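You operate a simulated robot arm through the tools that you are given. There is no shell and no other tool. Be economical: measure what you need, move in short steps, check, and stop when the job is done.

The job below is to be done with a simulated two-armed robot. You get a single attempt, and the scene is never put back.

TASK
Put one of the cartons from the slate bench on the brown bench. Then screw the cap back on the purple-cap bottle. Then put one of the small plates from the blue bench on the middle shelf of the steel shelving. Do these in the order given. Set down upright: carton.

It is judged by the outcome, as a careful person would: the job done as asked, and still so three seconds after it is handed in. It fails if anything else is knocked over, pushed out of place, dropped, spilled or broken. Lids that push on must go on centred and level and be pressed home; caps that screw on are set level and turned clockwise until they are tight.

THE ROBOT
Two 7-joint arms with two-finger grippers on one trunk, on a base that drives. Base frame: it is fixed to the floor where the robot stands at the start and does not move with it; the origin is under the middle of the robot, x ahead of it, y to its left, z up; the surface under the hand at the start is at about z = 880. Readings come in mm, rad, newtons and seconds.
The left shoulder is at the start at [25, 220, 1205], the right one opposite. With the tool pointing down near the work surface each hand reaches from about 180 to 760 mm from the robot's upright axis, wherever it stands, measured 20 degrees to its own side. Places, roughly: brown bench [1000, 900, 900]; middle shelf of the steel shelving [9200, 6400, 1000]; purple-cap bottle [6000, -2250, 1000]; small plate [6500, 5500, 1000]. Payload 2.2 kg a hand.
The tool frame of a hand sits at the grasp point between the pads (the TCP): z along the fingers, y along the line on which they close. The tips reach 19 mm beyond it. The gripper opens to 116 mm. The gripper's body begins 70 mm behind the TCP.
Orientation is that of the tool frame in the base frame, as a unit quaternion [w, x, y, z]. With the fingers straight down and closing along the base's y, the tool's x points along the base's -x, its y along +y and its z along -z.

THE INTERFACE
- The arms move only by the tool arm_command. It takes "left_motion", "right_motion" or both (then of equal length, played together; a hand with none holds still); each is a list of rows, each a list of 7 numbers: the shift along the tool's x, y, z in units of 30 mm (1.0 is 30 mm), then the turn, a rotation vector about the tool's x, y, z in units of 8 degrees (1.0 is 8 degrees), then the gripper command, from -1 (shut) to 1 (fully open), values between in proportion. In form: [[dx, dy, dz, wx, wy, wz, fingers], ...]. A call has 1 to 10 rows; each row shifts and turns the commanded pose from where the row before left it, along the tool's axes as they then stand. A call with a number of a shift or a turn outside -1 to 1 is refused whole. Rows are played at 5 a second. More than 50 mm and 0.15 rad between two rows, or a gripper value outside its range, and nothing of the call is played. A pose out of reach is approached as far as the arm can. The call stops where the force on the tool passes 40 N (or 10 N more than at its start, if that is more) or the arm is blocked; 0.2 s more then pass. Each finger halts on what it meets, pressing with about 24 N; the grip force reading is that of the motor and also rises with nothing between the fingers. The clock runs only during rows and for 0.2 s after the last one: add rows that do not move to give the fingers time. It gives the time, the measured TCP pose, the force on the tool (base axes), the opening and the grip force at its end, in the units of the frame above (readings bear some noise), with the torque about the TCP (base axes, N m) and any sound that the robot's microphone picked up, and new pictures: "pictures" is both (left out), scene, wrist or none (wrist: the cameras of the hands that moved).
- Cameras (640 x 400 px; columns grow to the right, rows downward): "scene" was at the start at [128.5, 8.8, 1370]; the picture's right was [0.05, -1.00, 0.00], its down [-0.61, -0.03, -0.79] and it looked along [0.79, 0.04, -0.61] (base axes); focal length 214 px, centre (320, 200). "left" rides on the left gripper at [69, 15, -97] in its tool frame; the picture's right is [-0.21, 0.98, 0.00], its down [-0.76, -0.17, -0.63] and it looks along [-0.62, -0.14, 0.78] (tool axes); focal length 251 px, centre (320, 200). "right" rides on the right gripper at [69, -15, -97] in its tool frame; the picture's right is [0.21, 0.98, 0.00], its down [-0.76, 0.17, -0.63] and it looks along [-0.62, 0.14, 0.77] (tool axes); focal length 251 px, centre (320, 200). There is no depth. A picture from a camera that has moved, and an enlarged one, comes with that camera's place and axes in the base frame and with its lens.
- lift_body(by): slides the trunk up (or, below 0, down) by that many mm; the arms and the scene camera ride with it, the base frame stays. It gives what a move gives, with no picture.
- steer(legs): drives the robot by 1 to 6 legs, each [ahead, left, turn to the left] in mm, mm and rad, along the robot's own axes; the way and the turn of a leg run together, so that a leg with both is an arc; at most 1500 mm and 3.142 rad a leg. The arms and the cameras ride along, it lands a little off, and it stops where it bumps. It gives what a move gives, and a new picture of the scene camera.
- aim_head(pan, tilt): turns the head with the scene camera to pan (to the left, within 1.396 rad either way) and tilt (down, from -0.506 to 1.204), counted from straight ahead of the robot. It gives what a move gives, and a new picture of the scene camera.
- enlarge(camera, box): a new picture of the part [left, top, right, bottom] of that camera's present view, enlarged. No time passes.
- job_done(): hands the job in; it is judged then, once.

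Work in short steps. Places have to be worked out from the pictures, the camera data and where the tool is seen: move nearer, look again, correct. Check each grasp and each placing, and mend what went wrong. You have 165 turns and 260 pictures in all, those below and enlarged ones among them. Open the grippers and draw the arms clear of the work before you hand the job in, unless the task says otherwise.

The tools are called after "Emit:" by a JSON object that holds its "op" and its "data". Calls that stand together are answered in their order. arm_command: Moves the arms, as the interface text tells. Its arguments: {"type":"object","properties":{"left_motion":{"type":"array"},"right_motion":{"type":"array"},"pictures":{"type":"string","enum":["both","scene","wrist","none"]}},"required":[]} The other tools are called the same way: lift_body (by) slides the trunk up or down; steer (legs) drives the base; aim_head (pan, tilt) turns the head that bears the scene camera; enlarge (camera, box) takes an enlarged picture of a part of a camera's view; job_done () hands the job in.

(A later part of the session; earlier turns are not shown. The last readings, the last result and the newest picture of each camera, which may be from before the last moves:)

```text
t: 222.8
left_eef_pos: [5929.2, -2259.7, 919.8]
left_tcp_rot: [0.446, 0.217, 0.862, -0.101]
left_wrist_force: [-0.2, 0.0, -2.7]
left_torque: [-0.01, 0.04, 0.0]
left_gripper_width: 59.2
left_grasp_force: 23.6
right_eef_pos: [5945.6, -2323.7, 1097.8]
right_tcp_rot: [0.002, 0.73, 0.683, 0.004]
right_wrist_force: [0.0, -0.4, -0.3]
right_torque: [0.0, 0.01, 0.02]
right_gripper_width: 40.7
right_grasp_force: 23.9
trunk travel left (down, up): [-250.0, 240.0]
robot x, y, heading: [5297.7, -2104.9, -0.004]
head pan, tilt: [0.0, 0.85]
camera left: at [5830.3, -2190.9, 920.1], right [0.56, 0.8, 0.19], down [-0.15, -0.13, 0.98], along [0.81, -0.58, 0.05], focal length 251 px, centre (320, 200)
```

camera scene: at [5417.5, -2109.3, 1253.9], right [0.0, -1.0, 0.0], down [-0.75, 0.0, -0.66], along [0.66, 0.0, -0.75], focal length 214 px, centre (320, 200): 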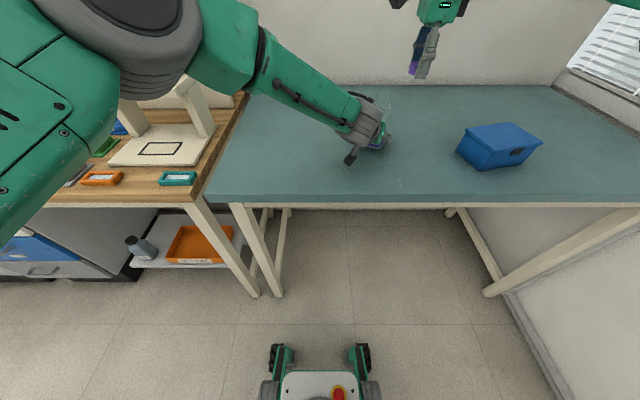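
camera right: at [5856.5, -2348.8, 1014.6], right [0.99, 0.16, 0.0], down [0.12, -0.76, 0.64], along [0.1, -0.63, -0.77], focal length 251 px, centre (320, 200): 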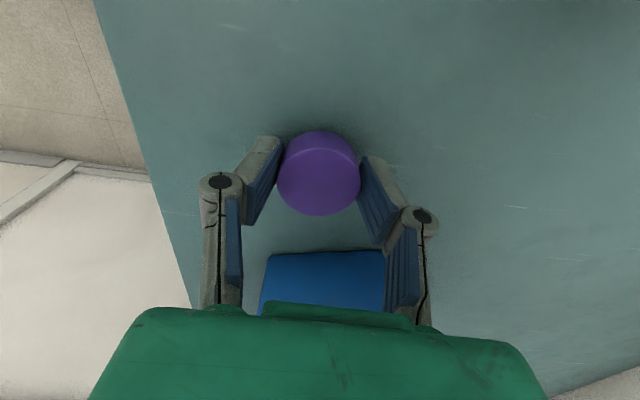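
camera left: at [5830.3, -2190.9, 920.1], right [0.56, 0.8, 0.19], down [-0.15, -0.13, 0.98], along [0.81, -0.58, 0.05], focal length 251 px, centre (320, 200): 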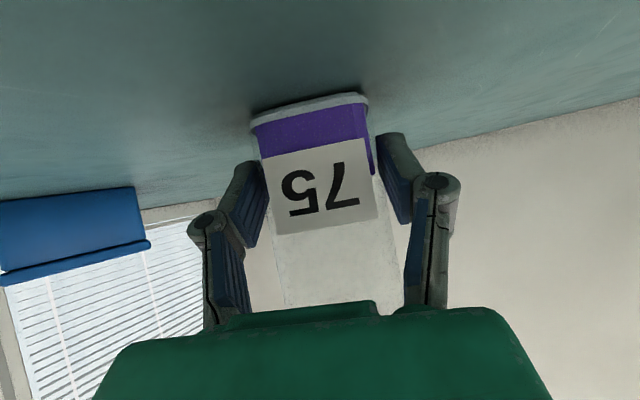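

Still just carried (2.7 N); I lower the last millimetre or two.

Emit:
{"op": "arm_command", "data": {"left_motion": [[0.03, 0, 0.02, 0, 0, 0, -1], [0.03, 0, 0.02, 0, 0, 0, -1], [0, 0, 0, 0, 0, 0, -1]], "pictures": "none"}}

```text
t: 223.6
left_eef_pos: [5929.5, -2257.8, 919.4]
left_tcp_rot: [0.447, 0.217, 0.862, -0.102]
left_wrist_force: [0.1, -2.9, 8.7]
left_torque: [-0.23, 0.19, 0.06]
left_gripper_width: 59.2
left_grasp_force: 23.8
right_eef_pos: [5944.9, -2324.2, 1098.4]
right_tcp_rot: [0.002, 0.73, 0.683, 0.004]
right_wrist_force: [0.9, 0.3, 0.9]
right_torque: [-0.03, 0.01, -0.01]
right_gripper_width: 41.0
right_grasp_force: 23.9
trunk travel left (down, up): [-250.0, 240.0]
robot x, y, heading: [5294.3, -2103.1, -0.007]
head pan, tilt: [0.0, 0.85]
```

The bottle stands with firm contact. I check how the cap sits in the right fingers.

Emit:
{"op": "enlarge", "data": {"camera": "right", "box": [250, 80, 390, 240]}}

Emit:
{"op": "enlarge", "data": {"camera": "scene", "box": [380, 20, 460, 100]}}

```text
2.50 times, centred on (320, 160) of right
camera zoom: at [5932.1, -2255.1, 1195.4], right [0.99, 0.15, 0.01], down [0.11, -0.77, 0.63], along [0.1, -0.62, -0.78], focal length 629 px, centre (320, 300)
```

zoom: 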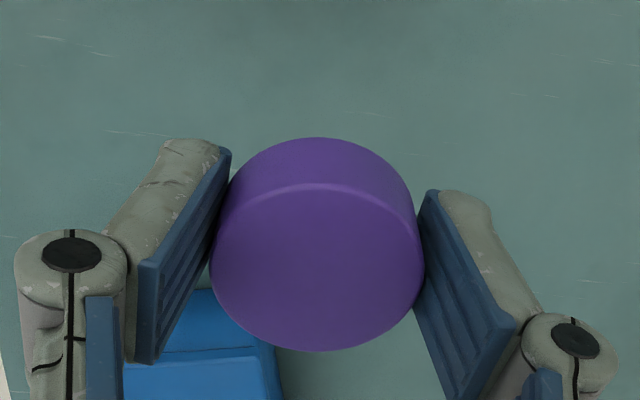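

```text
5.00 times, centred on (420, 60) of scene
camera zoom: at [5416.5, -2109.5, 1254.1], right [0.0, -1.0, 0.0], down [-0.75, 0.0, -0.66], along [0.66, 0.0, -0.75], focal length 1072 px, centre (-180, 900)
```

zoom: 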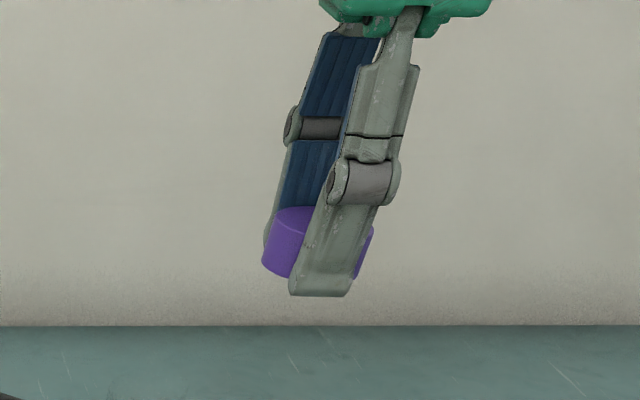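

The cap is level, ~3 mm higher in the fingers (bottom now ≈19 mm below TCP). I move it over the neck, estimated (5955, −2270), and look.

Emit:
{"op": "arm_command", "data": {"right_motion": [[0.45, 0.05, 0.2, 0, 0, 0, -1], [0.45, 0.05, 0.2, 0, 0, 0, -1], [0.46, 0.05, 0.2, 0, 0, 0, -1], [0.46, 0.06, 0.2, 0, 0, 0, -1], [0, 0, 0, 0, 0, 0, -1], [0, 0, 0, 0, 0, 0, -1], [0, 0, 0, 0, 0, 0, -1]], "pictures": "none"}}

Emit:
{"op": "enlarge", "data": {"camera": "right", "box": [270, 70, 370, 150]}}

Emit:
{"op": "enlarge", "data": {"camera": "scene", "box": [340, 60, 430, 150]}}

```text
t: 225.2
left_eef_pos: [5929.2, -2257.6, 918.3]
left_tcp_rot: [0.446, 0.217, 0.862, -0.101]
left_wrist_force: [3.5, -2.6, 18.6]
left_torque: [-0.21, -0.24, 0.0]
left_gripper_width: 59.4
left_grasp_force: 23.8
right_eef_pos: [5955.5, -2268.5, 1075.6]
right_tcp_rot: [0.002, 0.729, 0.684, 0.004]
right_wrist_force: [-0.2, 0.0, -0.2]
right_torque: [-0.01, 0.05, -0.03]
right_gripper_width: 40.5
right_grasp_force: 24.4
trunk travel left (down, up): [-250.0, 240.0]
robot x, y, heading: [5295.5, -2109.5, -0.001]
head pan, tilt: [0.0, 0.85]
```

```text
5.00 times, centred on (320, 110) of right
camera zoom: at [5942.9, -2200.1, 1172.6], right [0.99, 0.15, 0.01], down [0.11, -0.77, 0.63], along [0.1, -0.62, -0.78], focal length 1257 px, centre (320, 650)
```

zoom: 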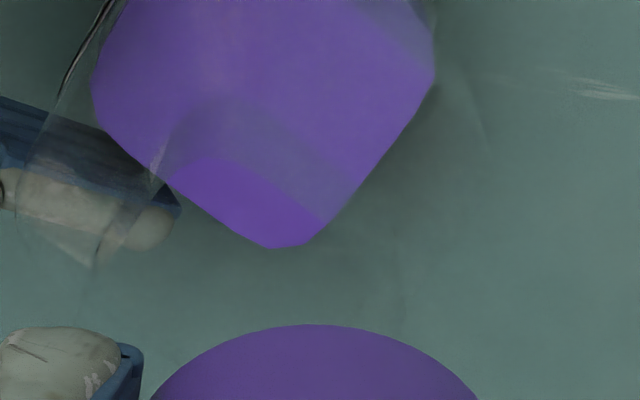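

```text
4.44 times, centred on (385, 105) of scene
camera zoom: at [5415.4, -2108.8, 1254.2], right [0.0, -1.0, 0.0], down [-0.75, 0.0, -0.66], along [0.66, 0.0, -0.75], focal length 953 px, centre (31, 622)
```

zoom: 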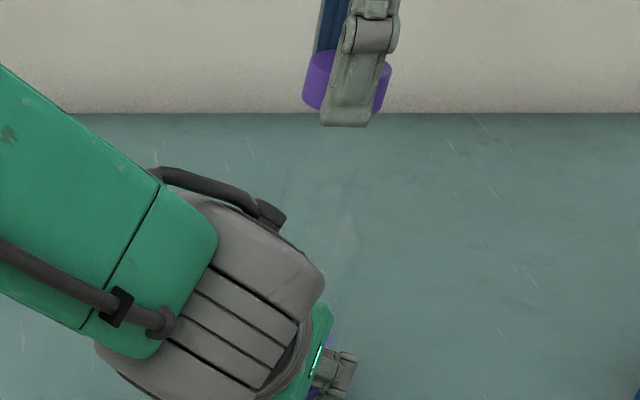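

From this overhead view the neck lies ~12 mm further −x than I assumed: axis ≈ (5941, −2265). I shift accordingly and look again.

Emit:
{"op": "arm_command", "data": {"right_motion": [[0.03, -0.2, 0, 0, 0, 0, -1], [0.037, -0.207, 0, 0, 0, 0, -1], [0, 0, 0, 0, 0, 0, -1], [0, 0, 0, 0, 0, 0, -1], [0, 0, 0, 0, 0, 0, -1]], "pictures": "none"}}

Emit:
{"op": "enlarge", "data": {"camera": "right", "box": [270, 70, 370, 150]}}

```text
t: 226.4
left_eef_pos: [5926.9, -2257.8, 918.7]
left_tcp_rot: [0.447, 0.217, 0.862, -0.102]
left_wrist_force: [3.7, -3.1, 17.9]
left_torque: [-0.2, -0.26, 0.01]
left_gripper_width: 59.1
left_grasp_force: 23.1
right_eef_pos: [5943.2, -2265.2, 1074.6]
right_tcp_rot: [0.002, 0.729, 0.684, 0.004]
right_wrist_force: [0.0, 0.2, 0.1]
right_torque: [0.01, 0.0, 0.02]
right_gripper_width: 40.7
right_grasp_force: 24.0
trunk travel left (down, up): [-250.0, 240.0]
robot x, y, heading: [5296.5, -2105.1, -0.001]
head pan, tilt: [0.0, 0.85]
```

```text
5.00 times, centred on (320, 110) of right
camera zoom: at [5930.2, -2197.5, 1171.5], right [0.99, 0.15, 0.01], down [0.11, -0.77, 0.63], along [0.1, -0.62, -0.78], focal length 1257 px, centre (320, 650)
```

zoom: 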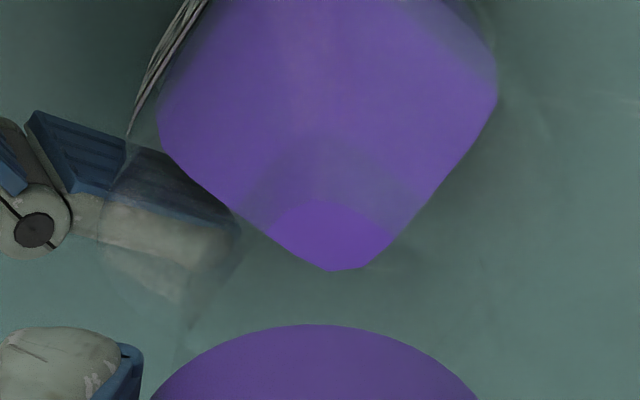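

Lateral alignment is good now (≈1.4 mm to add). To fix the other direction, I turn the hand ~70° clockwise above the neck and measure from there.

Emit:
{"op": "arm_command", "data": {"right_motion": [[0, 0.045, 0, 0, 0, 0.88, -1], [0, 0, 0, 0, 0, 0.88, -1], [0, 0, 0, 0, 0, 0.88, -1], [0, 0, 0, 0, 0, 0.88, -1], [0, 0, 0, 0, 0, 0.88, -1], [0, 0, 0, 0, 0, 0.88, -1], [0, 0, 0, 0, 0, 0.88, -1], [0, 0, 0, 0, 0, 0.88, -1], [0, 0, 0, 0, 0, 0.88, -1], [0, 0, 0, 0, 0, 0.88, -1]], "pictures": "none"}}

Emit:
{"op": "enlarge", "data": {"camera": "right", "box": [270, 70, 370, 150]}}

Emit:
{"op": "enlarge", "data": {"camera": "right", "box": [250, 40, 390, 240]}}

```text
t: 228.6
left_eef_pos: [5928.6, -2256.8, 917.7]
left_tcp_rot: [0.447, 0.217, 0.862, -0.102]
left_wrist_force: [2.3, 0.2, 16.7]
left_torque: [-0.16, -0.19, 0.05]
left_gripper_width: 59.0
left_grasp_force: 24.1
right_eef_pos: [5943.4, -2268.0, 1074.8]
right_tcp_rot: [-0.001, 0.991, 0.137, 0.005]
right_wrist_force: [-0.1, -0.1, -0.5]
right_torque: [-0.03, -0.03, 0.01]
right_gripper_width: 40.6
right_grasp_force: 24.4
trunk travel left (down, up): [-250.0, 240.0]
robot x, y, heading: [5297.3, -2105.0, 0.001]
head pan, tilt: [0.0, 0.85]
```

```text
5.00 times, centred on (320, 110) of right
camera zoom: at [6003.7, -2234.8, 1172.1], right [0.47, -0.88, 0.0], down [-0.69, -0.37, 0.63], along [-0.55, -0.3, -0.78], focal length 1257 px, centre (320, 650)
```

zoom: 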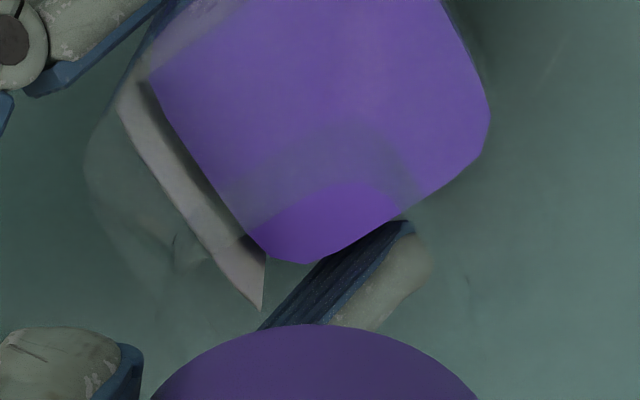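

```text
2.00 times, centred on (320, 140) of right
camera zoom: at [6003.7, -2234.8, 1172.1], right [0.47, -0.88, 0.0], down [-0.69, -0.37, 0.63], along [-0.55, -0.3, -0.78], focal length 503 px, centre (320, 320)
```

zoom: 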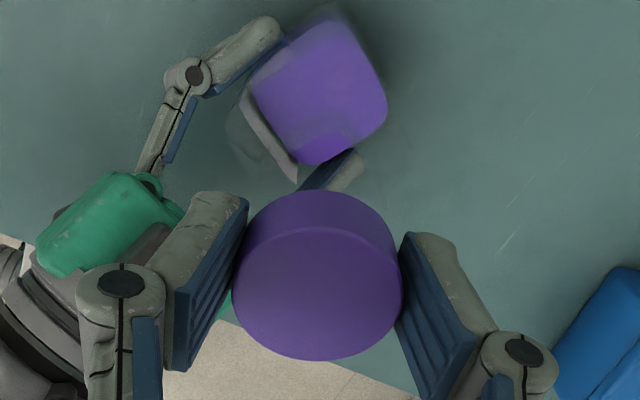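

Both directions agree within ~1 mm. I shift +1.2 mm and descend; slow at the end.

Emit:
{"op": "arm_command", "data": {"right_motion": [[0, 0.04, 0.2, 0, 0, 0, -1], [0, 0, 0.3, 0, 0, 0, -1], [0, 0, 0.2, 0, 0, 0, -1], [0, 0, 0.05, 0, 0, 0, -1], [0, 0, 0.05, 0, 0, 0, -1], [0, 0, 0, 0, 0, 0, -1]], "pictures": "none"}}

Emit:
{"op": "arm_command", "data": {"right_motion": [[0, 0, 0.05, 0, 0, 0, -1], [0, 0, 0.05, 0, 0, 0, -1], [0, 0, 0, 0, 0, 0, -1]], "pictures": "none"}}

```text
t: 230.0
left_eef_pos: [5927.2, -2257.3, 917.6]
left_tcp_rot: [0.446, 0.217, 0.862, -0.101]
left_wrist_force: [1.3, 0.5, 15.6]
left_torque: [-0.13, -0.17, 0.01]
left_gripper_width: 58.8
left_grasp_force: 23.7
right_eef_pos: [5944.3, -2268.0, 1050.8]
right_tcp_rot: [-0.001, 0.99, 0.139, 0.005]
right_wrist_force: [-0.2, 0.3, 0.0]
right_torque: [-0.01, 0.01, 0.02]
right_gripper_width: 40.8
right_grasp_force: 24.5
trunk travel left (down, up): [-250.0, 240.0]
robot x, y, heading: [5296.6, -2108.9, 0.001]
head pan, tilt: [0.0, 0.85]
```

```text
t: 230.8
left_eef_pos: [5927.9, -2257.0, 919.0]
left_tcp_rot: [0.447, 0.217, 0.862, -0.103]
left_wrist_force: [0.4, 0.7, 14.7]
left_torque: [-0.12, -0.13, 0.01]
left_gripper_width: 58.9
left_grasp_force: 23.5
right_eef_pos: [5944.8, -2266.2, 1047.6]
right_tcp_rot: [-0.001, 0.99, 0.138, 0.005]
right_wrist_force: [-0.3, -0.2, -0.4]
right_torque: [-0.04, 0.01, -0.01]
right_gripper_width: 40.6
right_grasp_force: 24.5
trunk travel left (down, up): [-250.0, 240.0]
robot x, y, heading: [5298.0, -2110.8, -0.002]
head pan, tilt: [0.0, 0.85]
```

Emit:
{"op": "arm_command", "data": {"right_motion": [[0, 0, 0.05, 0, 0, 0, -1], [0, 0, 0.05, 0, 0, 0, -1], [0, 0, 0, 0, 0, 0, -1]], "pictures": "none"}}

Emit:
{"op": "arm_command", "data": {"right_motion": [[0, 0, 0.04, 0, 0, 0, -1], [0, 0, 0.04, 0, 0, 0, -1], [0, 0, 0, 0, 0, 0, -1]], "pictures": "none"}}

```text
t: 231.6
left_eef_pos: [5929.1, -2256.8, 917.2]
left_tcp_rot: [0.446, 0.217, 0.862, -0.101]
left_wrist_force: [6.0, -1.9, 9.0]
left_torque: [-0.16, 0.05, 0.06]
left_gripper_width: 59.0
left_grasp_force: 24.3
right_eef_pos: [5945.5, -2267.4, 1046.6]
right_tcp_rot: [-0.001, 0.99, 0.138, 0.006]
right_wrist_force: [-3.0, 0.4, 9.3]
right_torque: [0.06, -0.04, 0.0]
right_gripper_width: 40.6
right_grasp_force: 23.7
trunk travel left (down, up): [-250.0, 240.0]
robot x, y, heading: [5294.7, -2109.8, 0.001]
head pan, tilt: [0.0, 0.85]
```

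```text
t: 232.4
left_eef_pos: [5927.9, -2257.6, 917.2]
left_tcp_rot: [0.445, 0.218, 0.863, -0.101]
left_wrist_force: [0.6, 1.0, 8.5]
left_torque: [-0.28, -0.47, 0.08]
left_gripper_width: 59.1
left_grasp_force: 24.0
right_eef_pos: [5945.5, -2268.2, 1041.0]
right_tcp_rot: [0.0, 0.99, 0.139, 0.004]
right_wrist_force: [3.7, -1.4, 10.2]
right_torque: [-0.01, -0.22, 0.0]
right_gripper_width: 39.4
right_grasp_force: 23.8
trunk travel left (down, up): [-250.0, 240.0]
robot x, y, heading: [5295.7, -2105.1, -0.001]
head pan, tilt: [0.0, 0.85]
```

Contact bears on the +x side (torque), so the cap should go ~2.5 mm further +x. I lift, shift and check the cap's seating in the fingers.

Emit:
{"op": "arm_command", "data": {"right_motion": [[0, 0, -0.3, 0, 0, 0, -1], [0, 0, -0.2, 0, 0, 0, -1], [0.087, 0, 0, 0, 0, 0, -1], [0, 0, 0, 0, 0, 0, -1], [0, 0, 0, 0, 0, 0, -1]], "pictures": "none"}}

Emit:
{"op": "enlarge", "data": {"camera": "right", "box": [250, 60, 390, 240]}}

```text
t: 233.6
left_eef_pos: [5927.6, -2257.6, 919.0]
left_tcp_rot: [0.446, 0.217, 0.862, -0.101]
left_wrist_force: [-2.3, 2.2, 9.8]
left_torque: [-0.11, 0.09, -0.03]
left_gripper_width: 59.1
left_grasp_force: 23.8
right_eef_pos: [5947.2, -2265.9, 1057.0]
right_tcp_rot: [-0.001, 0.99, 0.139, 0.005]
right_wrist_force: [-0.3, -0.1, -0.1]
right_torque: [0.02, -0.04, 0.02]
right_gripper_width: 39.4
right_grasp_force: 24.5
trunk travel left (down, up): [-250.0, 240.0]
robot x, y, heading: [5298.4, -2109.3, 0.001]
head pan, tilt: [0.0, 0.85]
```

```text
2.22 times, centred on (320, 150) of right
camera zoom: at [6007.3, -2234.7, 1154.8], right [0.47, -0.88, 0.0], down [-0.69, -0.37, 0.63], along [-0.55, -0.3, -0.78], focal length 559 px, centre (320, 311)
```

zoom: 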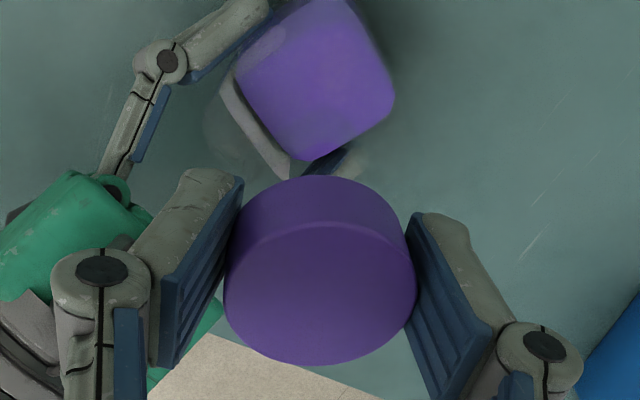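

The cap is ~7 mm up in the fingers, tilted only slightly. With the new offset I lower again, slowly.

Emit:
{"op": "arm_command", "data": {"right_motion": [[0, 0, 0.25, 0, 0, 0, -1], [0, 0, 0.1, 0, 0, 0, -1], [0, 0, 0.04, 0, 0, 0, -1], [0, 0, 0.04, 0, 0, 0, -1], [0, 0, 0, 0, 0, 0, -1]], "pictures": "none"}}

Emit:
{"op": "arm_command", "data": {"right_motion": [[0, 0, 0.03, 0, 0, 0, -1], [0, 0, 0.03, 0, 0, 0, -1], [0, 0, 0, 0, 0, 0, -1]], "pictures": "none"}}

```text
t: 234.8
left_eef_pos: [5927.5, -2258.0, 918.0]
left_tcp_rot: [0.446, 0.216, 0.862, -0.101]
left_wrist_force: [-2.5, 1.6, 9.3]
left_torque: [-0.08, 0.02, -0.01]
left_gripper_width: 59.2
left_grasp_force: 24.5
right_eef_pos: [5947.3, -2266.4, 1044.5]
right_tcp_rot: [-0.001, 0.99, 0.138, 0.005]
right_wrist_force: [-0.2, 0.3, -0.1]
right_torque: [-0.03, 0.01, -0.02]
right_gripper_width: 39.5
right_grasp_force: 24.3
trunk travel left (down, up): [-250.0, 240.0]
robot x, y, heading: [5294.6, -2107.5, 0.004]
head pan, tilt: [0.0, 0.85]
```

```text
t: 235.6
left_eef_pos: [5927.0, -2256.9, 917.8]
left_tcp_rot: [0.446, 0.218, 0.862, -0.102]
left_wrist_force: [-2.5, 1.6, 8.5]
left_torque: [-0.12, -0.01, -0.01]
left_gripper_width: 59.1
left_grasp_force: 23.8
right_eef_pos: [5947.8, -2266.7, 1042.6]
right_tcp_rot: [-0.001, 0.99, 0.139, 0.005]
right_wrist_force: [0.7, 0.2, 0.0]
right_torque: [0.0, 0.0, 0.02]
right_gripper_width: 39.2
right_grasp_force: 23.6
trunk travel left (down, up): [-250.0, 240.0]
robot x, y, heading: [5297.6, -2106.9, -0.003]
head pan, tilt: [0.0, 0.85]
```

Emit:
{"op": "arm_command", "data": {"right_motion": [[0, 0, 0.04, 0, 0, 0, -1], [0, 0, 0.04, 0, 0, 0, -1], [0, 0, 0, 0, 0, 0, -1]], "pictures": "none"}}

Emit:
{"op": "arm_command", "data": {"right_motion": [[0, 0, 0.04, 0, 0, 0, -1], [0, 0, 0.04, 0, 0, 0, -1], [0, 0, 0, 0, 0, 0, -1]], "pictures": "none"}}

Emit:
{"op": "enlarge", "data": {"camera": "right", "box": [250, 60, 390, 240]}}

```text
t: 236.4
left_eef_pos: [5928.3, -2258.7, 917.8]
left_tcp_rot: [0.446, 0.217, 0.863, -0.101]
left_wrist_force: [-2.8, 0.8, 7.7]
left_torque: [-0.12, -0.07, 0.02]
left_gripper_width: 59.0
left_grasp_force: 23.9
right_eef_pos: [5947.3, -2267.8, 1040.2]
right_tcp_rot: [-0.001, 0.99, 0.139, 0.005]
right_wrist_force: [0.7, 1.1, 0.0]
right_torque: [-0.02, -0.01, 0.01]
right_gripper_width: 39.3
right_grasp_force: 24.1
trunk travel left (down, up): [-250.0, 240.0]
robot x, y, heading: [5295.7, -2104.7, 0.001]
head pan, tilt: [0.0, 0.85]
```

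```text
t: 237.2
left_eef_pos: [5928.5, -2259.0, 918.5]
left_tcp_rot: [0.446, 0.217, 0.862, -0.101]
left_wrist_force: [-2.0, -0.5, 6.8]
left_torque: [0.03, -0.18, -0.07]
left_gripper_width: 59.3
left_grasp_force: 23.7
right_eef_pos: [5947.5, -2267.6, 1038.8]
right_tcp_rot: [0.0, 0.99, 0.139, 0.004]
right_wrist_force: [1.8, 2.1, 1.3]
right_torque: [0.05, -0.03, 0.0]
right_gripper_width: 39.0
right_grasp_force: 24.4
trunk travel left (down, up): [-250.0, 240.0]
robot x, y, heading: [5295.5, -2102.3, 0.005]
head pan, tilt: [0.0, 0.85]
```

```text
2.22 times, centred on (320, 150) of right
camera zoom: at [6006.6, -2234.7, 1135.3], right [0.47, -0.88, 0.0], down [-0.69, -0.37, 0.63], along [-0.55, -0.3, -0.78], focal length 559 px, centre (320, 311)
```

zoom: 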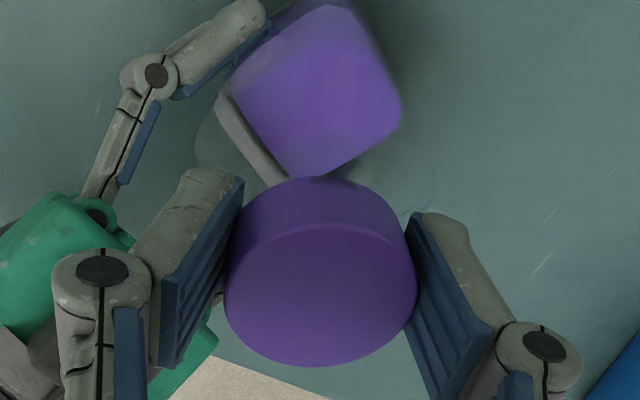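

Only light side forces (+x, +y): the cap seems to be going over the neck. I follow them by half a millimetre and lower on.

Emit:
{"op": "arm_command", "data": {"right_motion": [[0.022, -0.018, 0.03, 0, 0, 0, -1], [0, 0, 0.04, 0, 0, 0, -1], [0, 0, 0, 0, 0, 0, -1]], "pictures": "none"}}

Emit:
{"op": "arm_command", "data": {"right_motion": [[0, 0, 0.03, 0, 0, 0, -1], [0, 0, 0.03, 0, 0, 0, -1], [0, 0, 0, 0, 0, 0, -1]], "pictures": "none"}}

```text
t: 238.0
left_eef_pos: [5928.3, -2258.1, 918.1]
left_tcp_rot: [0.446, 0.218, 0.862, -0.102]
left_wrist_force: [-1.7, 0.4, 6.6]
left_torque: [-0.15, 0.04, -0.06]
left_gripper_width: 59.0
left_grasp_force: 24.4
right_eef_pos: [5947.9, -2266.7, 1035.6]
right_tcp_rot: [0.0, 0.99, 0.138, 0.003]
right_wrist_force: [1.1, 0.0, 0.4]
right_torque: [-0.01, 0.02, -0.04]
right_gripper_width: 39.1
right_grasp_force: 23.8
trunk travel left (down, up): [-250.0, 240.0]
robot x, y, heading: [5296.4, -2102.1, -0.0]
head pan, tilt: [0.0, 0.85]
```

```text
t: 238.8
left_eef_pos: [5927.8, -2256.9, 918.4]
left_tcp_rot: [0.445, 0.217, 0.863, -0.101]
left_wrist_force: [-2.2, -0.1, 6.6]
left_torque: [-0.13, -0.03, -0.03]
left_gripper_width: 58.9
left_grasp_force: 24.0
right_eef_pos: [5949.6, -2266.6, 1035.0]
right_tcp_rot: [-0.001, 0.99, 0.139, 0.004]
right_wrist_force: [0.6, -0.4, 0.1]
right_torque: [-0.01, 0.04, -0.04]
right_gripper_width: 39.0
right_grasp_force: 24.2
trunk travel left (down, up): [-250.0, 240.0]
robot x, y, heading: [5296.1, -2105.2, 0.004]
head pan, tilt: [0.0, 0.85]
```

It descends freely — the cap is over the neck. I continue down to the thread.

Emit:
{"op": "arm_command", "data": {"right_motion": [[0, 0, 0.05, 0, 0, 0, -1], [0, 0, 0.05, 0, 0, 0, -1], [0, 0, 0, 0, 0, 0, -1]], "pictures": "none"}}

Emit:
{"op": "arm_command", "data": {"right_motion": [[0, 0, 0.05, 0, 0, 0, -1], [0, 0, 0.05, 0, 0, 0, -1], [0, 0, 0, 0, 0, 0, -1]], "pictures": "none"}}

Emit:
{"op": "enlarge", "data": {"camera": "right", "box": [250, 60, 390, 240]}}

```text
t: 239.6
left_eef_pos: [5929.3, -2257.0, 916.6]
left_tcp_rot: [0.446, 0.217, 0.862, -0.101]
left_wrist_force: [-1.4, 0.0, 5.5]
left_torque: [-0.14, -0.04, -0.02]
left_gripper_width: 59.0
left_grasp_force: 24.3
right_eef_pos: [5948.0, -2266.4, 1030.4]
right_tcp_rot: [0.0, 0.99, 0.138, 0.004]
right_wrist_force: [0.1, -0.1, -0.8]
right_torque: [0.0, 0.02, 0.0]
right_gripper_width: 39.0
right_grasp_force: 23.8
trunk travel left (down, up): [-250.0, 240.0]
robot x, y, heading: [5295.9, -2107.5, 0.001]
head pan, tilt: [0.0, 0.85]
```

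```text
t: 240.4
left_eef_pos: [5928.7, -2256.3, 918.2]
left_tcp_rot: [0.446, 0.217, 0.862, -0.101]
left_wrist_force: [3.6, -2.1, 1.5]
left_torque: [-0.12, -0.07, -0.02]
left_gripper_width: 58.9
left_grasp_force: 24.5
right_eef_pos: [5948.2, -2267.1, 1029.9]
right_tcp_rot: [-0.001, 0.99, 0.139, 0.005]
right_wrist_force: [0.2, 0.2, 10.6]
right_torque: [-0.18, 0.14, 0.02]
right_gripper_width: 39.1
right_grasp_force: 23.9
trunk travel left (down, up): [-250.0, 240.0]
robot x, y, heading: [5294.7, -2104.5, 0.001]
head pan, tilt: [0.0, 0.85]
```

```text
2.22 times, centred on (320, 150) of right
camera zoom: at [6008.3, -2234.0, 1127.4], right [0.47, -0.88, 0.0], down [-0.69, -0.37, 0.62], along [-0.55, -0.3, -0.78], focal length 559 px, centre (320, 311)
```

zoom: 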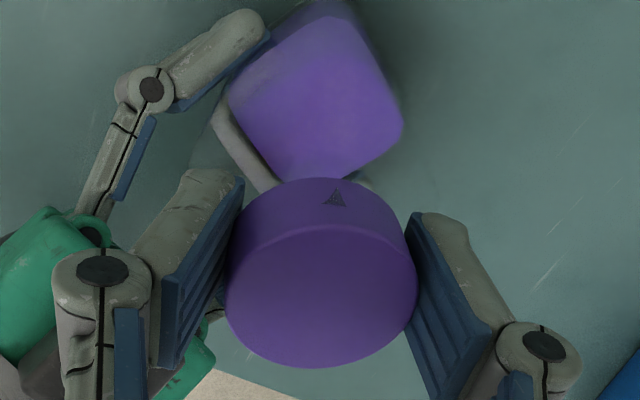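

The cap is around the neck, slightly tilted. Now that it cannot fall off, I open the fingers a little to let it settle flat, and look.

Emit:
{"op": "arm_command", "data": {"right_motion": [[0, 0, -0.03, 0, 0, 0, -1], [0, 0, 0, 0, 0, 0, -0.25], [0, 0, 0, 0, 0, 0, -0.1], [0, 0, 0, 0, 0, 0, 0], [0, 0, 0, 0, 0, 0, 0]], "pictures": "none"}}

Emit:
{"op": "enlarge", "data": {"camera": "right", "box": [250, 60, 390, 240]}}

```text
t: 241.6
left_eef_pos: [5928.4, -2258.1, 918.8]
left_tcp_rot: [0.446, 0.218, 0.862, -0.102]
left_wrist_force: [-0.9, -0.3, 6.1]
left_torque: [-0.13, -0.02, -0.01]
left_gripper_width: 59.2
left_grasp_force: 22.9
right_eef_pos: [5948.8, -2266.9, 1028.7]
right_tcp_rot: [0.0, 0.99, 0.139, 0.004]
right_wrist_force: [-0.3, 0.0, 0.0]
right_torque: [0.01, -0.02, 0.0]
right_gripper_width: 58.0
right_grasp_force: 0.1
trunk travel left (down, up): [-250.0, 240.0]
robot x, y, heading: [5292.2, -2105.6, 0.002]
head pan, tilt: [0.0, 0.85]
```

```text
2.22 times, centred on (320, 150) of right
camera zoom: at [6008.1, -2233.9, 1126.6], right [0.47, -0.88, 0.0], down [-0.69, -0.37, 0.63], along [-0.55, -0.3, -0.78], focal length 559 px, centre (320, 311)
```

zoom: 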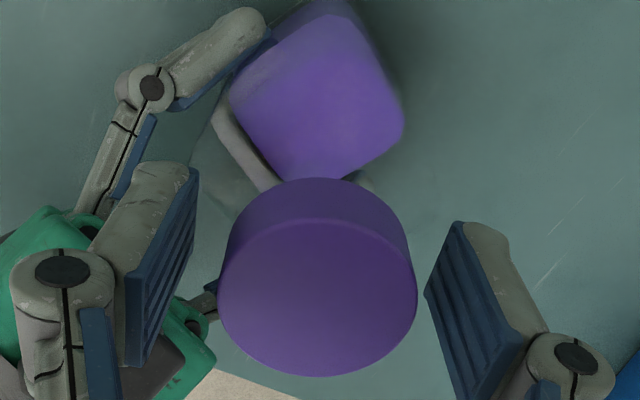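

The cap sits level on the neck (top ≈1035). I raise the open hand 9 mm to the right grip height, wind it back 150° counter-clockwise and close on the cap.

Emit:
{"op": "arm_command", "data": {"right_motion": [[0.03, -0.01, -0.3, 0, 0, 0, 0.05], [0, 0, 0, 0, 0, -1, 0.05], [0, 0, 0, 0, 0, -1, 0.05], [0, 0, 0, 0, 0, -1, 0.05], [0, 0, 0, 0, 0, -1, 0.05], [0, 0, 0, 0, 0, -1, 0.05], [0, 0, 0, 0, 0, -1, 0.05], [0, 0, 0, 0, 0, -1, 0.05], [0, 0, 0, 0, 0, -1, 0.05], [0, 0, 0, 0, 0, -1, 0.05]], "pictures": "none"}}

Emit:
{"op": "arm_command", "data": {"right_motion": [[0, 0, 0, 0, 0, -1, 0.05], [0, 0, 0, 0, 0, -1, 0.05], [0, 0, 0, 0, 0, -1, 0.05], [0, 0, 0, 0, 0, -1, 0.05], [0, 0, 0, 0, 0, -1, 0.05], [0, 0, 0, 0, 0, -1, 0.05], [0, 0, 0, 0, 0, -1, 0.05], [0, 0, 0, 0, 0, -1, 0.05], [0, 0, 0, 0, 0, -1, 0.05], [0, 0, 0, 0, 0, 0, 0.05]], "pictures": "none"}}

Emit:
{"op": "enlarge", "data": {"camera": "right", "box": [250, 80, 390, 240]}}

```text
t: 243.8
left_eef_pos: [5929.0, -2257.1, 918.3]
left_tcp_rot: [0.446, 0.216, 0.863, -0.101]
left_wrist_force: [0.4, 0.4, 5.5]
left_torque: [-0.13, -0.11, -0.01]
left_gripper_width: 59.0
left_grasp_force: 24.6
right_eef_pos: [5948.9, -2266.9, 1038.1]
right_tcp_rot: [0.001, 0.718, 0.696, 0.004]
right_wrist_force: [0.4, -0.1, -0.4]
right_torque: [0.0, 0.04, 0.03]
right_gripper_width: 60.6
right_grasp_force: 0.1
trunk travel left (down, up): [-250.0, 240.0]
robot x, y, heading: [5296.4, -2106.6, -0.002]
head pan, tilt: [0.0, 0.85]
```

```text
t: 246.0
left_eef_pos: [5927.6, -2257.4, 918.1]
left_tcp_rot: [0.446, 0.217, 0.863, -0.102]
left_wrist_force: [-0.5, 0.7, 5.4]
left_torque: [-0.11, -0.06, -0.02]
left_gripper_width: 59.3
left_grasp_force: 23.9
right_eef_pos: [5948.2, -2266.3, 1037.0]
right_tcp_rot: [0.004, 0.174, 0.985, 0.002]
right_wrist_force: [0.5, -0.8, 0.0]
right_torque: [-0.04, 0.02, 0.01]
right_gripper_width: 61.0
right_grasp_force: 0.0
trunk travel left (down, up): [-250.0, 240.0]
robot x, y, heading: [5297.0, -2104.5, 0.001]
head pan, tilt: [0.0, 0.85]
```

```text
2.50 times, centred on (320, 160) of right
camera zoom: at [5875.9, -2258.0, 1133.3], right [0.13, 0.99, 0.0], down [0.76, -0.1, 0.64], along [0.63, -0.08, -0.77], focal length 629 px, centre (320, 300)
```

zoom: 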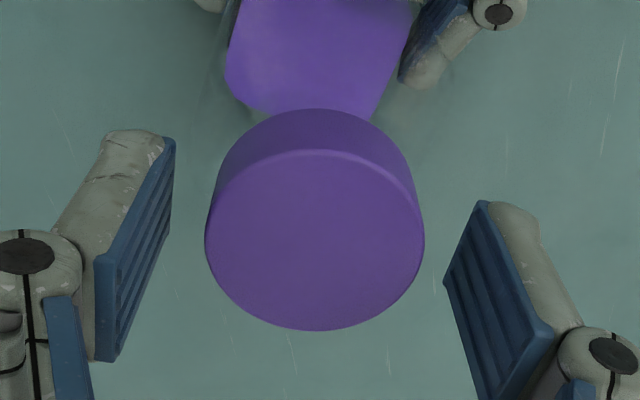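

The cap sits ~2 mm to −x of the TCP. I centre on it, close, and turn clockwise with light downward follow.

Emit:
{"op": "arm_command", "data": {"right_motion": [[0.063, -0.033, 0, 0, 0, 0, 0.05], [0, 0, 0, 0, 0, 0, -0.2], [0, 0, 0, 0, 0, 0, -0.3], [0, 0, 0, 0, 0, 0, -1], [0, 0, 0, 0, 0, 0, -1], [0, 0, 0.03, 0, 0, 0, -1], [0, 0, 0, 0, 0, 0, -1]], "pictures": "none"}}

Emit:
{"op": "arm_command", "data": {"right_motion": [[0, 0, 0.005, 0, 0, 0.95, -1], [0, 0, 0.005, 0, 0, 0.95, -1], [0, 0, 0.005, 0, 0, 0.95, -1], [0, 0, 0.005, 0, 0, 0.95, -1], [0, 0, 0.005, 0, 0, 0.95, -1], [0, 0, 0.005, 0, 0, 0.95, -1], [0, 0, 0.005, 0, 0, 0.95, -1], [0, 0, 0.005, 0, 0, 0.95, -1], [0, 0, 0.005, 0, 0, 0.95, -1], [0, 0, 0.005, 0, 0, 0.95, -1]], "pictures": "none"}}

Emit:
{"op": "enlarge", "data": {"camera": "right", "box": [250, 60, 390, 240]}}

```text
t: 247.6
left_eef_pos: [5928.7, -2257.3, 918.7]
left_tcp_rot: [0.446, 0.216, 0.863, -0.1]
left_wrist_force: [1.2, 4.6, 3.0]
left_torque: [-0.43, -0.1, 0.13]
left_gripper_width: 58.8
left_grasp_force: 24.4
right_eef_pos: [5946.1, -2267.1, 1036.6]
right_tcp_rot: [0.004, 0.175, 0.985, 0.002]
right_wrist_force: [-0.4, -5.8, 3.0]
right_torque: [-0.13, 0.0, -0.01]
right_gripper_width: 42.4
right_grasp_force: 24.4
trunk travel left (down, up): [-250.0, 240.0]
robot x, y, heading: [5295.6, -2105.5, -0.002]
head pan, tilt: [0.0, 0.85]
```

```text
t: 249.8
left_eef_pos: [5928.6, -2257.9, 916.7]
left_tcp_rot: [0.446, 0.217, 0.862, -0.101]
left_wrist_force: [9.6, 5.9, 1.2]
left_torque: [-0.24, 0.53, 0.24]
left_gripper_width: 58.9
left_grasp_force: 24.2
right_eef_pos: [5947.2, -2265.3, 1034.0]
right_tcp_rot: [0.001, 0.744, 0.668, 0.004]
right_wrist_force: [-8.5, -3.4, 4.8]
right_torque: [-0.09, 0.17, -0.01]
right_gripper_width: 41.1
right_grasp_force: 24.1
trunk travel left (down, up): [-250.0, 240.0]
robot x, y, heading: [5291.5, -2104.5, 0.001]
head pan, tilt: [0.0, 0.85]
```

```text
2.22 times, centred on (320, 150) of right
camera zoom: at [5937.4, -2195.6, 1132.0], right [0.99, 0.11, 0.01], down [0.08, -0.77, 0.63], along [0.07, -0.63, -0.78], focal length 559 px, centre (320, 311)
```

zoom: 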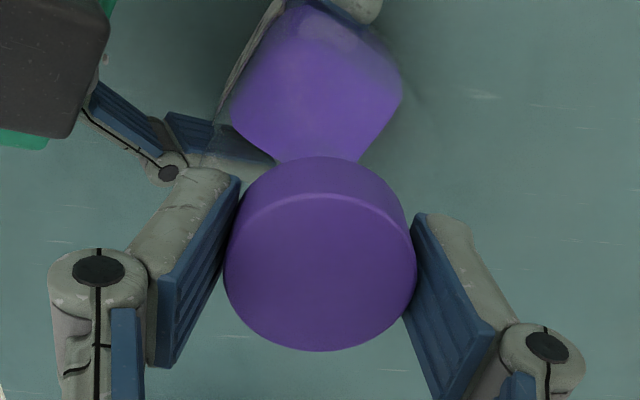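

The side force (−8.5, −3.4 N) says that the hand should be ~2 mm further −x/−y. I correct and continue turning clockwise.

Emit:
{"op": "arm_command", "data": {"right_motion": [[-0.047, -0.062, 0, 0, 0, 0, -1], [0, 0, 0.004, 0, 0, 0.95, -1], [0, 0, 0.004, 0, 0, 0.95, -1], [0, 0, 0.004, 0, 0, 0.95, -1], [0, 0, 0.004, 0, 0, 0.95, -1], [0, 0, 0.004, 0, 0, 0.95, -1], [0, 0, 0.004, 0, 0, 0.95, -1], [0, 0, 0.004, 0, 0, 0.95, -1], [0, 0, 0.004, 0, 0, 0.95, -1], [0, 0, 0.004, 0, 0, 0.95, -1]], "pictures": "none"}}

Emit:
{"op": "arm_command", "data": {"right_motion": [[0, 0, 0.004, 0, 0, 0.95, -1], [0, 0, 0.004, 0, 0, 0.95, -1], [0, 0, 0.004, 0, 0, 0.95, -1], [0, 0, 0.004, 0, 0, 0.95, -1], [0, 0, 0.004, 0, 0, 0.95, -1], [0, 0, 0.004, 0, 0, 0.95, -1], [0, 0, 0.004, 0, 0, 0.95, -1], [0, 0, 0.004, 0, 0, 0.95, -1], [0, 0, 0.004, 0, 0, 0.95, -1], [0, 0, 0, 0, 0, 0, -1]], "pictures": "none"}}

Emit:
{"op": "enlarge", "data": {"camera": "right", "box": [250, 60, 390, 240]}}

```text
t: 252.0
left_eef_pos: [5927.9, -2256.4, 917.5]
left_tcp_rot: [0.445, 0.217, 0.863, -0.101]
left_wrist_force: [-12.3, -0.5, 4.6]
left_torque: [-0.31, -0.35, -0.04]
left_gripper_width: 59.1
left_grasp_force: 23.4
right_eef_pos: [5944.9, -2267.9, 1033.9]
right_tcp_rot: [0.0, 0.991, 0.134, 0.005]
right_wrist_force: [11.4, -0.9, -0.3]
right_torque: [0.03, -0.72, -0.02]
right_gripper_width: 41.1
right_grasp_force: 24.0
trunk travel left (down, up): [-250.0, 240.0]
robot x, y, heading: [5292.4, -2105.6, 0.001]
head pan, tilt: [0.0, 0.85]
```

```text
t: 254.2
left_eef_pos: [5929.8, -2256.4, 917.4]
left_tcp_rot: [0.446, 0.216, 0.863, -0.101]
left_wrist_force: [-5.7, -2.7, 1.2]
left_torque: [0.15, -0.11, -0.08]
left_gripper_width: 59.1
left_grasp_force: 24.4
right_eef_pos: [5945.0, -2266.9, 1034.4]
right_tcp_rot: [-0.003, 0.895, -0.446, 0.003]
right_wrist_force: [4.3, 3.6, 1.4]
right_torque: [0.03, -0.19, -0.01]
right_gripper_width: 40.8
right_grasp_force: 24.0
trunk travel left (down, up): [-250.0, 240.0]
robot x, y, heading: [5296.2, -2107.7, 0.003]
head pan, tilt: [0.0, 0.85]
```

```text
2.22 times, centred on (320, 150) of right
camera zoom: at [5996.1, -2314.1, 1130.9], right [-0.65, -0.76, -0.01], down [-0.59, 0.5, 0.63], along [-0.48, 0.41, -0.78], focal length 559 px, centre (320, 311)
```

zoom: 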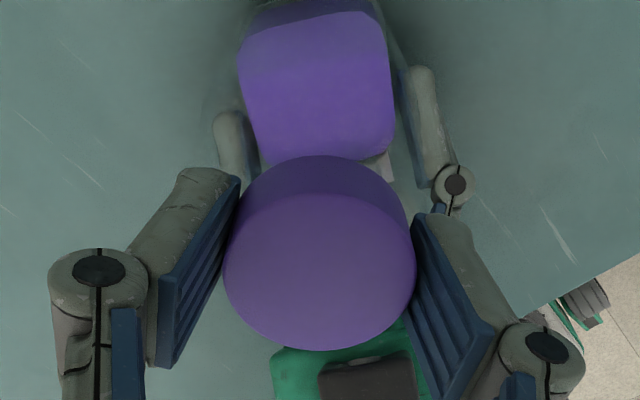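

The cap has come down ~2 mm over this turn — it is threading. I finish the stroke, open, wind the hand back and re-close on the cap.

Emit:
{"op": "arm_command", "data": {"right_motion": [[0, 0, 0.004, 0, 0, 0.95, -1], [0, 0, 0.004, 0, 0, 0.95, -1], [0, 0, 0.004, 0, 0, 0.95, -1], [0, 0, 0.004, 0, 0, 0.95, -1], [0, 0, 0, 0, 0, 0, -0.2], [0, 0, 0, 0, 0, 0, 0.05], [0, 0, 0, 0, 0, 0, 0.05], [0, 0, 0, 0, 0, -1, 0.05], [0, 0, 0, 0, 0, -1, 0.05], [0, 0, 0, 0, 0, -1, 0.05]], "pictures": "none"}}

Emit:
{"op": "arm_command", "data": {"right_motion": [[0, 0, 0, 0, 0, -1, 0.05], [0, 0, 0, 0, 0, -1, 0.05], [0, 0, 0, 0, 0, -1, 0.05], [0, 0, 0, 0, 0, -1, 0.05], [0, 0, 0, 0, 0, -1, 0.05], [0, 0, 0, 0, 0, -1, 0.05], [0, 0, 0, 0, 0, -1, 0.05], [0, 0, 0, 0, 0, -1, 0.05], [0, 0, 0, 0, 0, -1, 0.05], [0, 0, 0, 0, 0, -1, 0.05]], "pictures": "none"}}

Emit:
{"op": "arm_command", "data": {"right_motion": [[0, 0, 0, 0, 0, -1, 0.05], [0, 0, 0, 0, 0, -1, 0.05], [0, 0, 0, 0, 0, -1, 0.05], [0, 0, 0, 0, 0, -1, 0.05], [0, 0, 0, 0, 0, -1, 0.05], [0, 0, 0, 0, 0, -1, 0.05], [0, 0, 0, 0, 0, -1, 0.05], [0, 0, 0, 0, 0, -1, 0.05], [0, 0, 0, 0, 0, -1, 0.05], [0, 0, 0, 0, 0, -1, 0.05]], "pictures": "none"}}

Emit:
{"op": "arm_command", "data": {"right_motion": [[0, 0, 0, 0, 0, -1, 0.05], [0, 0, 0, 0, 0, -1, 0.05], [0, 0, 0, 0, 0, -1, 0.05], [0, 0, 0, 0, 0, -1, 0.05], [0, 0, 0, 0, 0, -1, 0.05], [0, 0, 0, 0, 0, -1, 0.05], [0, 0, 0, 0, 0, -1, 0.05], [0, 0, 0, 0, 0, -1, 0.05], [0, 0, 0, 0, 0, 0, 0.05]], "pictures": "none"}}

Emit:
{"op": "enlarge", "data": {"camera": "right", "box": [250, 60, 390, 240]}}

```text
t: 256.4
left_eef_pos: [5928.4, -2257.5, 917.6]
left_tcp_rot: [0.446, 0.217, 0.862, -0.101]
left_wrist_force: [0.7, 0.2, 0.2]
left_torque: [0.01, 0.03, -0.02]
left_gripper_width: 59.1
left_grasp_force: 24.3
right_eef_pos: [5945.7, -2267.4, 1033.3]
right_tcp_rot: [-0.002, 0.87, -0.494, 0.002]
right_wrist_force: [0.3, -0.7, -0.5]
right_torque: [0.02, 0.0, -0.02]
right_gripper_width: 60.8
right_grasp_force: 0.1
trunk travel left (down, up): [-250.0, 240.0]
robot x, y, heading: [5292.8, -2106.4, -0.003]
head pan, tilt: [0.0, 0.85]
```

```text
t: 258.6
left_eef_pos: [5929.0, -2257.5, 917.4]
left_tcp_rot: [0.446, 0.217, 0.862, -0.102]
left_wrist_force: [1.0, 0.5, 2.0]
left_torque: [-0.04, 0.07, 0.03]
left_gripper_width: 58.9
left_grasp_force: 23.9
right_eef_pos: [5943.9, -2266.3, 1032.8]
right_tcp_rot: [-0.001, 0.983, 0.182, 0.003]
right_wrist_force: [-0.1, -0.4, 0.7]
right_torque: [-0.02, 0.0, 0.0]
right_gripper_width: 61.0
right_grasp_force: 0.0
trunk travel left (down, up): [-250.0, 240.0]
robot x, y, heading: [5299.3, -2105.5, -0.003]
head pan, tilt: [0.0, 0.85]
```

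```text
t: 260.8
left_eef_pos: [5929.1, -2258.0, 918.1]
left_tcp_rot: [0.446, 0.218, 0.862, -0.101]
left_wrist_force: [-0.8, -0.5, 1.2]
left_torque: [-0.06, 0.09, 0.0]
left_gripper_width: 59.0
left_grasp_force: 23.9
right_eef_pos: [5946.0, -2267.5, 1033.5]
right_tcp_rot: [0.002, 0.637, 0.771, 0.002]
right_wrist_force: [-0.1, 0.8, -0.3]
right_torque: [0.01, 0.0, -0.02]
right_gripper_width: 60.9
right_grasp_force: 0.1
trunk travel left (down, up): [-250.0, 240.0]
robot x, y, heading: [5294.0, -2105.5, 0.004]
head pan, tilt: [0.0, 0.85]
```

```text
t: 262.8
left_eef_pos: [5929.3, -2256.6, 917.3]
left_tcp_rot: [0.445, 0.217, 0.863, -0.102]
left_wrist_force: [-0.2, 0.2, 0.0]
left_torque: [-0.04, 0.1, -0.02]
left_gripper_width: 58.9
left_grasp_force: 24.0
right_eef_pos: [5944.3, -2267.3, 1033.9]
right_tcp_rot: [0.004, 0.133, 0.991, 0.001]
right_wrist_force: [-0.1, 0.2, 0.5]
right_torque: [0.0, -0.04, 0.01]
right_gripper_width: 61.0
right_grasp_force: 0.1
trunk travel left (down, up): [-250.0, 240.0]
robot x, y, heading: [5299.1, -2106.0, -0.0]
head pan, tilt: [0.0, 0.85]
```

```text
2.22 times, centred on (320, 150) of right
camera zoom: at [5871.8, -2264.9, 1129.9], right [0.05, 1.0, 0.0], down [0.77, -0.04, 0.64], along [0.64, -0.03, -0.77], focal length 559 px, centre (320, 311)
```

zoom: 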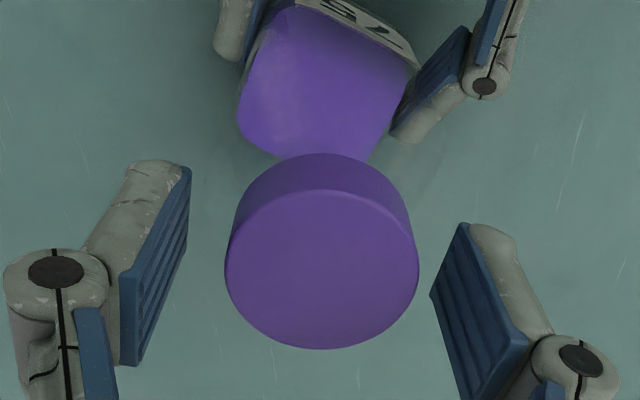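

Cap level and centred in the hand; top ≈1033. Second stroke: close and turn clockwise ~255°.

Emit:
{"op": "arm_command", "data": {"right_motion": [[0, 0, 0, 0, 0, 0, -0.2], [0, 0, 0, 0, 0, 0, -0.3], [0, 0, 0, 0, 0, 0, -1], [0, 0, 0.01, 0, 0, 0, -1], [0, 0, 0.004, 0, 0, 0.95, -1], [0, 0, 0.004, 0, 0, 0.95, -1], [0, 0, 0.004, 0, 0, 0.95, -1], [0, 0, 0.004, 0, 0, 0.95, -1], [0, 0, 0.004, 0, 0, 0.95, -1], [0, 0, 0.004, 0, 0, 0.95, -1]], "pictures": "none"}}

Emit:
{"op": "arm_command", "data": {"right_motion": [[0, 0, 0.004, 0, 0, 0.95, -1], [0, 0, 0.004, 0, 0, 0.95, -1], [0, 0, 0.004, 0, 0, 0.95, -1], [0, 0, 0.004, 0, 0, 0.95, -1], [0, 0, 0.004, 0, 0, 0.95, -1], [0, 0, 0.004, 0, 0, 0.95, -1], [0, 0, 0.004, 0, 0, 0.95, -1], [0, 0, 0.004, 0, 0, 0.95, -1], [0, 0, 0.004, 0, 0, 0.95, -1], [0, 0, 0.004, 0, 0, 0.95, -1]], "pictures": "none"}}

Emit:
{"op": "arm_command", "data": {"right_motion": [[0, 0, 0.004, 0, 0, 0.95, -1], [0, 0, 0.004, 0, 0, 0.95, -1], [0, 0, 0.004, 0, 0, 0.95, -1], [0, 0, 0.004, 0, 0, 0.95, -1], [0, 0, 0.004, 0, 0, 0.95, -1], [0, 0, 0.004, 0, 0, 0.95, -1], [0, 0, 0.004, 0, 0, 0.95, -1], [0, 0, 0.004, 0, 0, 0.95, -1], [0, 0, 0.004, 0, 0, 0.95, -1], [0, 0, 0.004, 0, 0, 0.95, -1]], "pictures": "none"}}

Emit:
{"op": "arm_command", "data": {"right_motion": [[0, 0, 0.004, 0, 0, 0.95, -1], [0, 0, 0.004, 0, 0, 0.95, -1], [0, 0, 0.004, 0, 0, 0.95, -1], [0, 0, 0.004, 0, 0, 0.95, -1], [0, 0, 0.004, 0, 0, 0.95, -1], [0, 0, 0.004, 0, 0, 0.95, -1], [0, 0, 0, 0, 0, 0, -1]], "pictures": "none"}}

Emit:
{"op": "enlarge", "data": {"camera": "right", "box": [250, 60, 390, 240]}}

```text
t: 265.0
left_eef_pos: [5929.0, -2258.0, 916.7]
left_tcp_rot: [0.446, 0.218, 0.862, -0.103]
left_wrist_force: [-0.2, -0.8, -0.6]
left_torque: [-0.01, 0.04, -0.22]
left_gripper_width: 59.0
left_grasp_force: 23.9
right_eef_pos: [5944.8, -2267.1, 1032.6]
right_tcp_rot: [0.003, 0.507, 0.862, 0.003]
right_wrist_force: [0.2, 1.1, 2.5]
right_torque: [0.02, -0.06, 0.29]
right_gripper_width: 43.3
right_grasp_force: 23.6
trunk travel left (down, up): [-250.0, 240.0]
robot x, y, heading: [5295.5, -2106.8, 0.005]
head pan, tilt: [0.0, 0.85]
```

```text
t: 267.2
left_eef_pos: [5928.9, -2257.9, 917.5]
left_tcp_rot: [0.446, 0.216, 0.863, -0.101]
left_wrist_force: [6.9, -2.2, 5.9]
left_torque: [0.22, 0.38, -0.54]
left_gripper_width: 59.3
left_grasp_force: 24.2
right_eef_pos: [5945.7, -2266.3, 1030.5]
right_tcp_rot: [0.0, 0.93, 0.368, 0.003]
right_wrist_force: [-5.1, 2.1, -7.8]
right_torque: [0.0, 0.14, 0.52]
right_gripper_width: 42.5
right_grasp_force: 23.8
trunk travel left (down, up): [-250.0, 240.0]
robot x, y, heading: [5295.6, -2106.6, 0.002]
head pan, tilt: [0.0, 0.85]
```

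```text
t: 269.4
left_eef_pos: [5928.8, -2257.8, 917.0]
left_tcp_rot: [0.446, 0.216, 0.863, -0.101]
left_wrist_force: [-0.9, 0.0, 2.5]
left_torque: [0.0, -0.05, -0.67]
left_gripper_width: 58.9
left_grasp_force: 23.6
right_eef_pos: [5946.0, -2266.8, 1029.8]
right_tcp_rot: [-0.001, 0.959, -0.283, 0.003]
right_wrist_force: [0.9, -0.4, -3.0]
right_torque: [-0.07, -0.03, 0.72]
right_gripper_width: 40.1
right_grasp_force: 23.4
trunk travel left (down, up): [-250.0, 240.0]
robot x, y, heading: [5295.2, -2106.3, -0.001]
head pan, tilt: [0.0, 0.85]
```

```text
t: 271.0
left_eef_pos: [5928.0, -2257.7, 917.4]
left_tcp_rot: [0.445, 0.218, 0.863, -0.101]
left_wrist_force: [-4.2, -4.1, 6.7]
left_torque: [0.26, -0.45, -0.71]
left_gripper_width: 59.1
left_grasp_force: 23.9
right_eef_pos: [5944.0, -2267.2, 1030.7]
right_tcp_rot: [-0.003, 0.774, -0.633, 0.002]
right_wrist_force: [3.4, 3.3, -7.7]
right_torque: [0.07, -0.1, 0.62]
right_gripper_width: 39.7
right_grasp_force: 23.4
trunk travel left (down, up): [-250.0, 240.0]
robot x, y, heading: [5295.9, -2103.1, 0.004]
head pan, tilt: [0.0, 0.85]
```

```text
2.22 times, centred on (320, 150) of right
camera zoom: at [5970.8, -2333.0, 1126.6], right [-0.91, -0.4, -0.01], down [-0.32, 0.71, 0.63], along [-0.25, 0.58, -0.77], focal length 559 px, centre (320, 311)
```

zoom: 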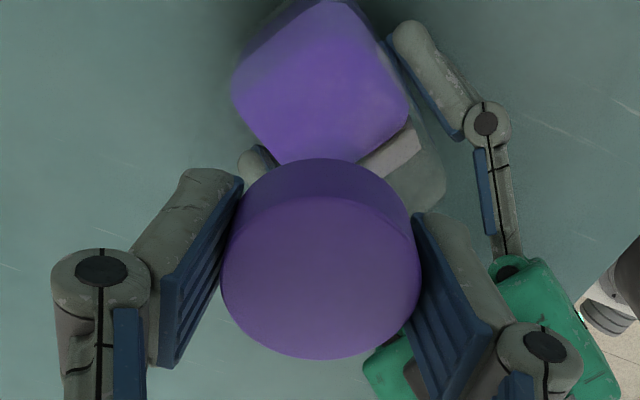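

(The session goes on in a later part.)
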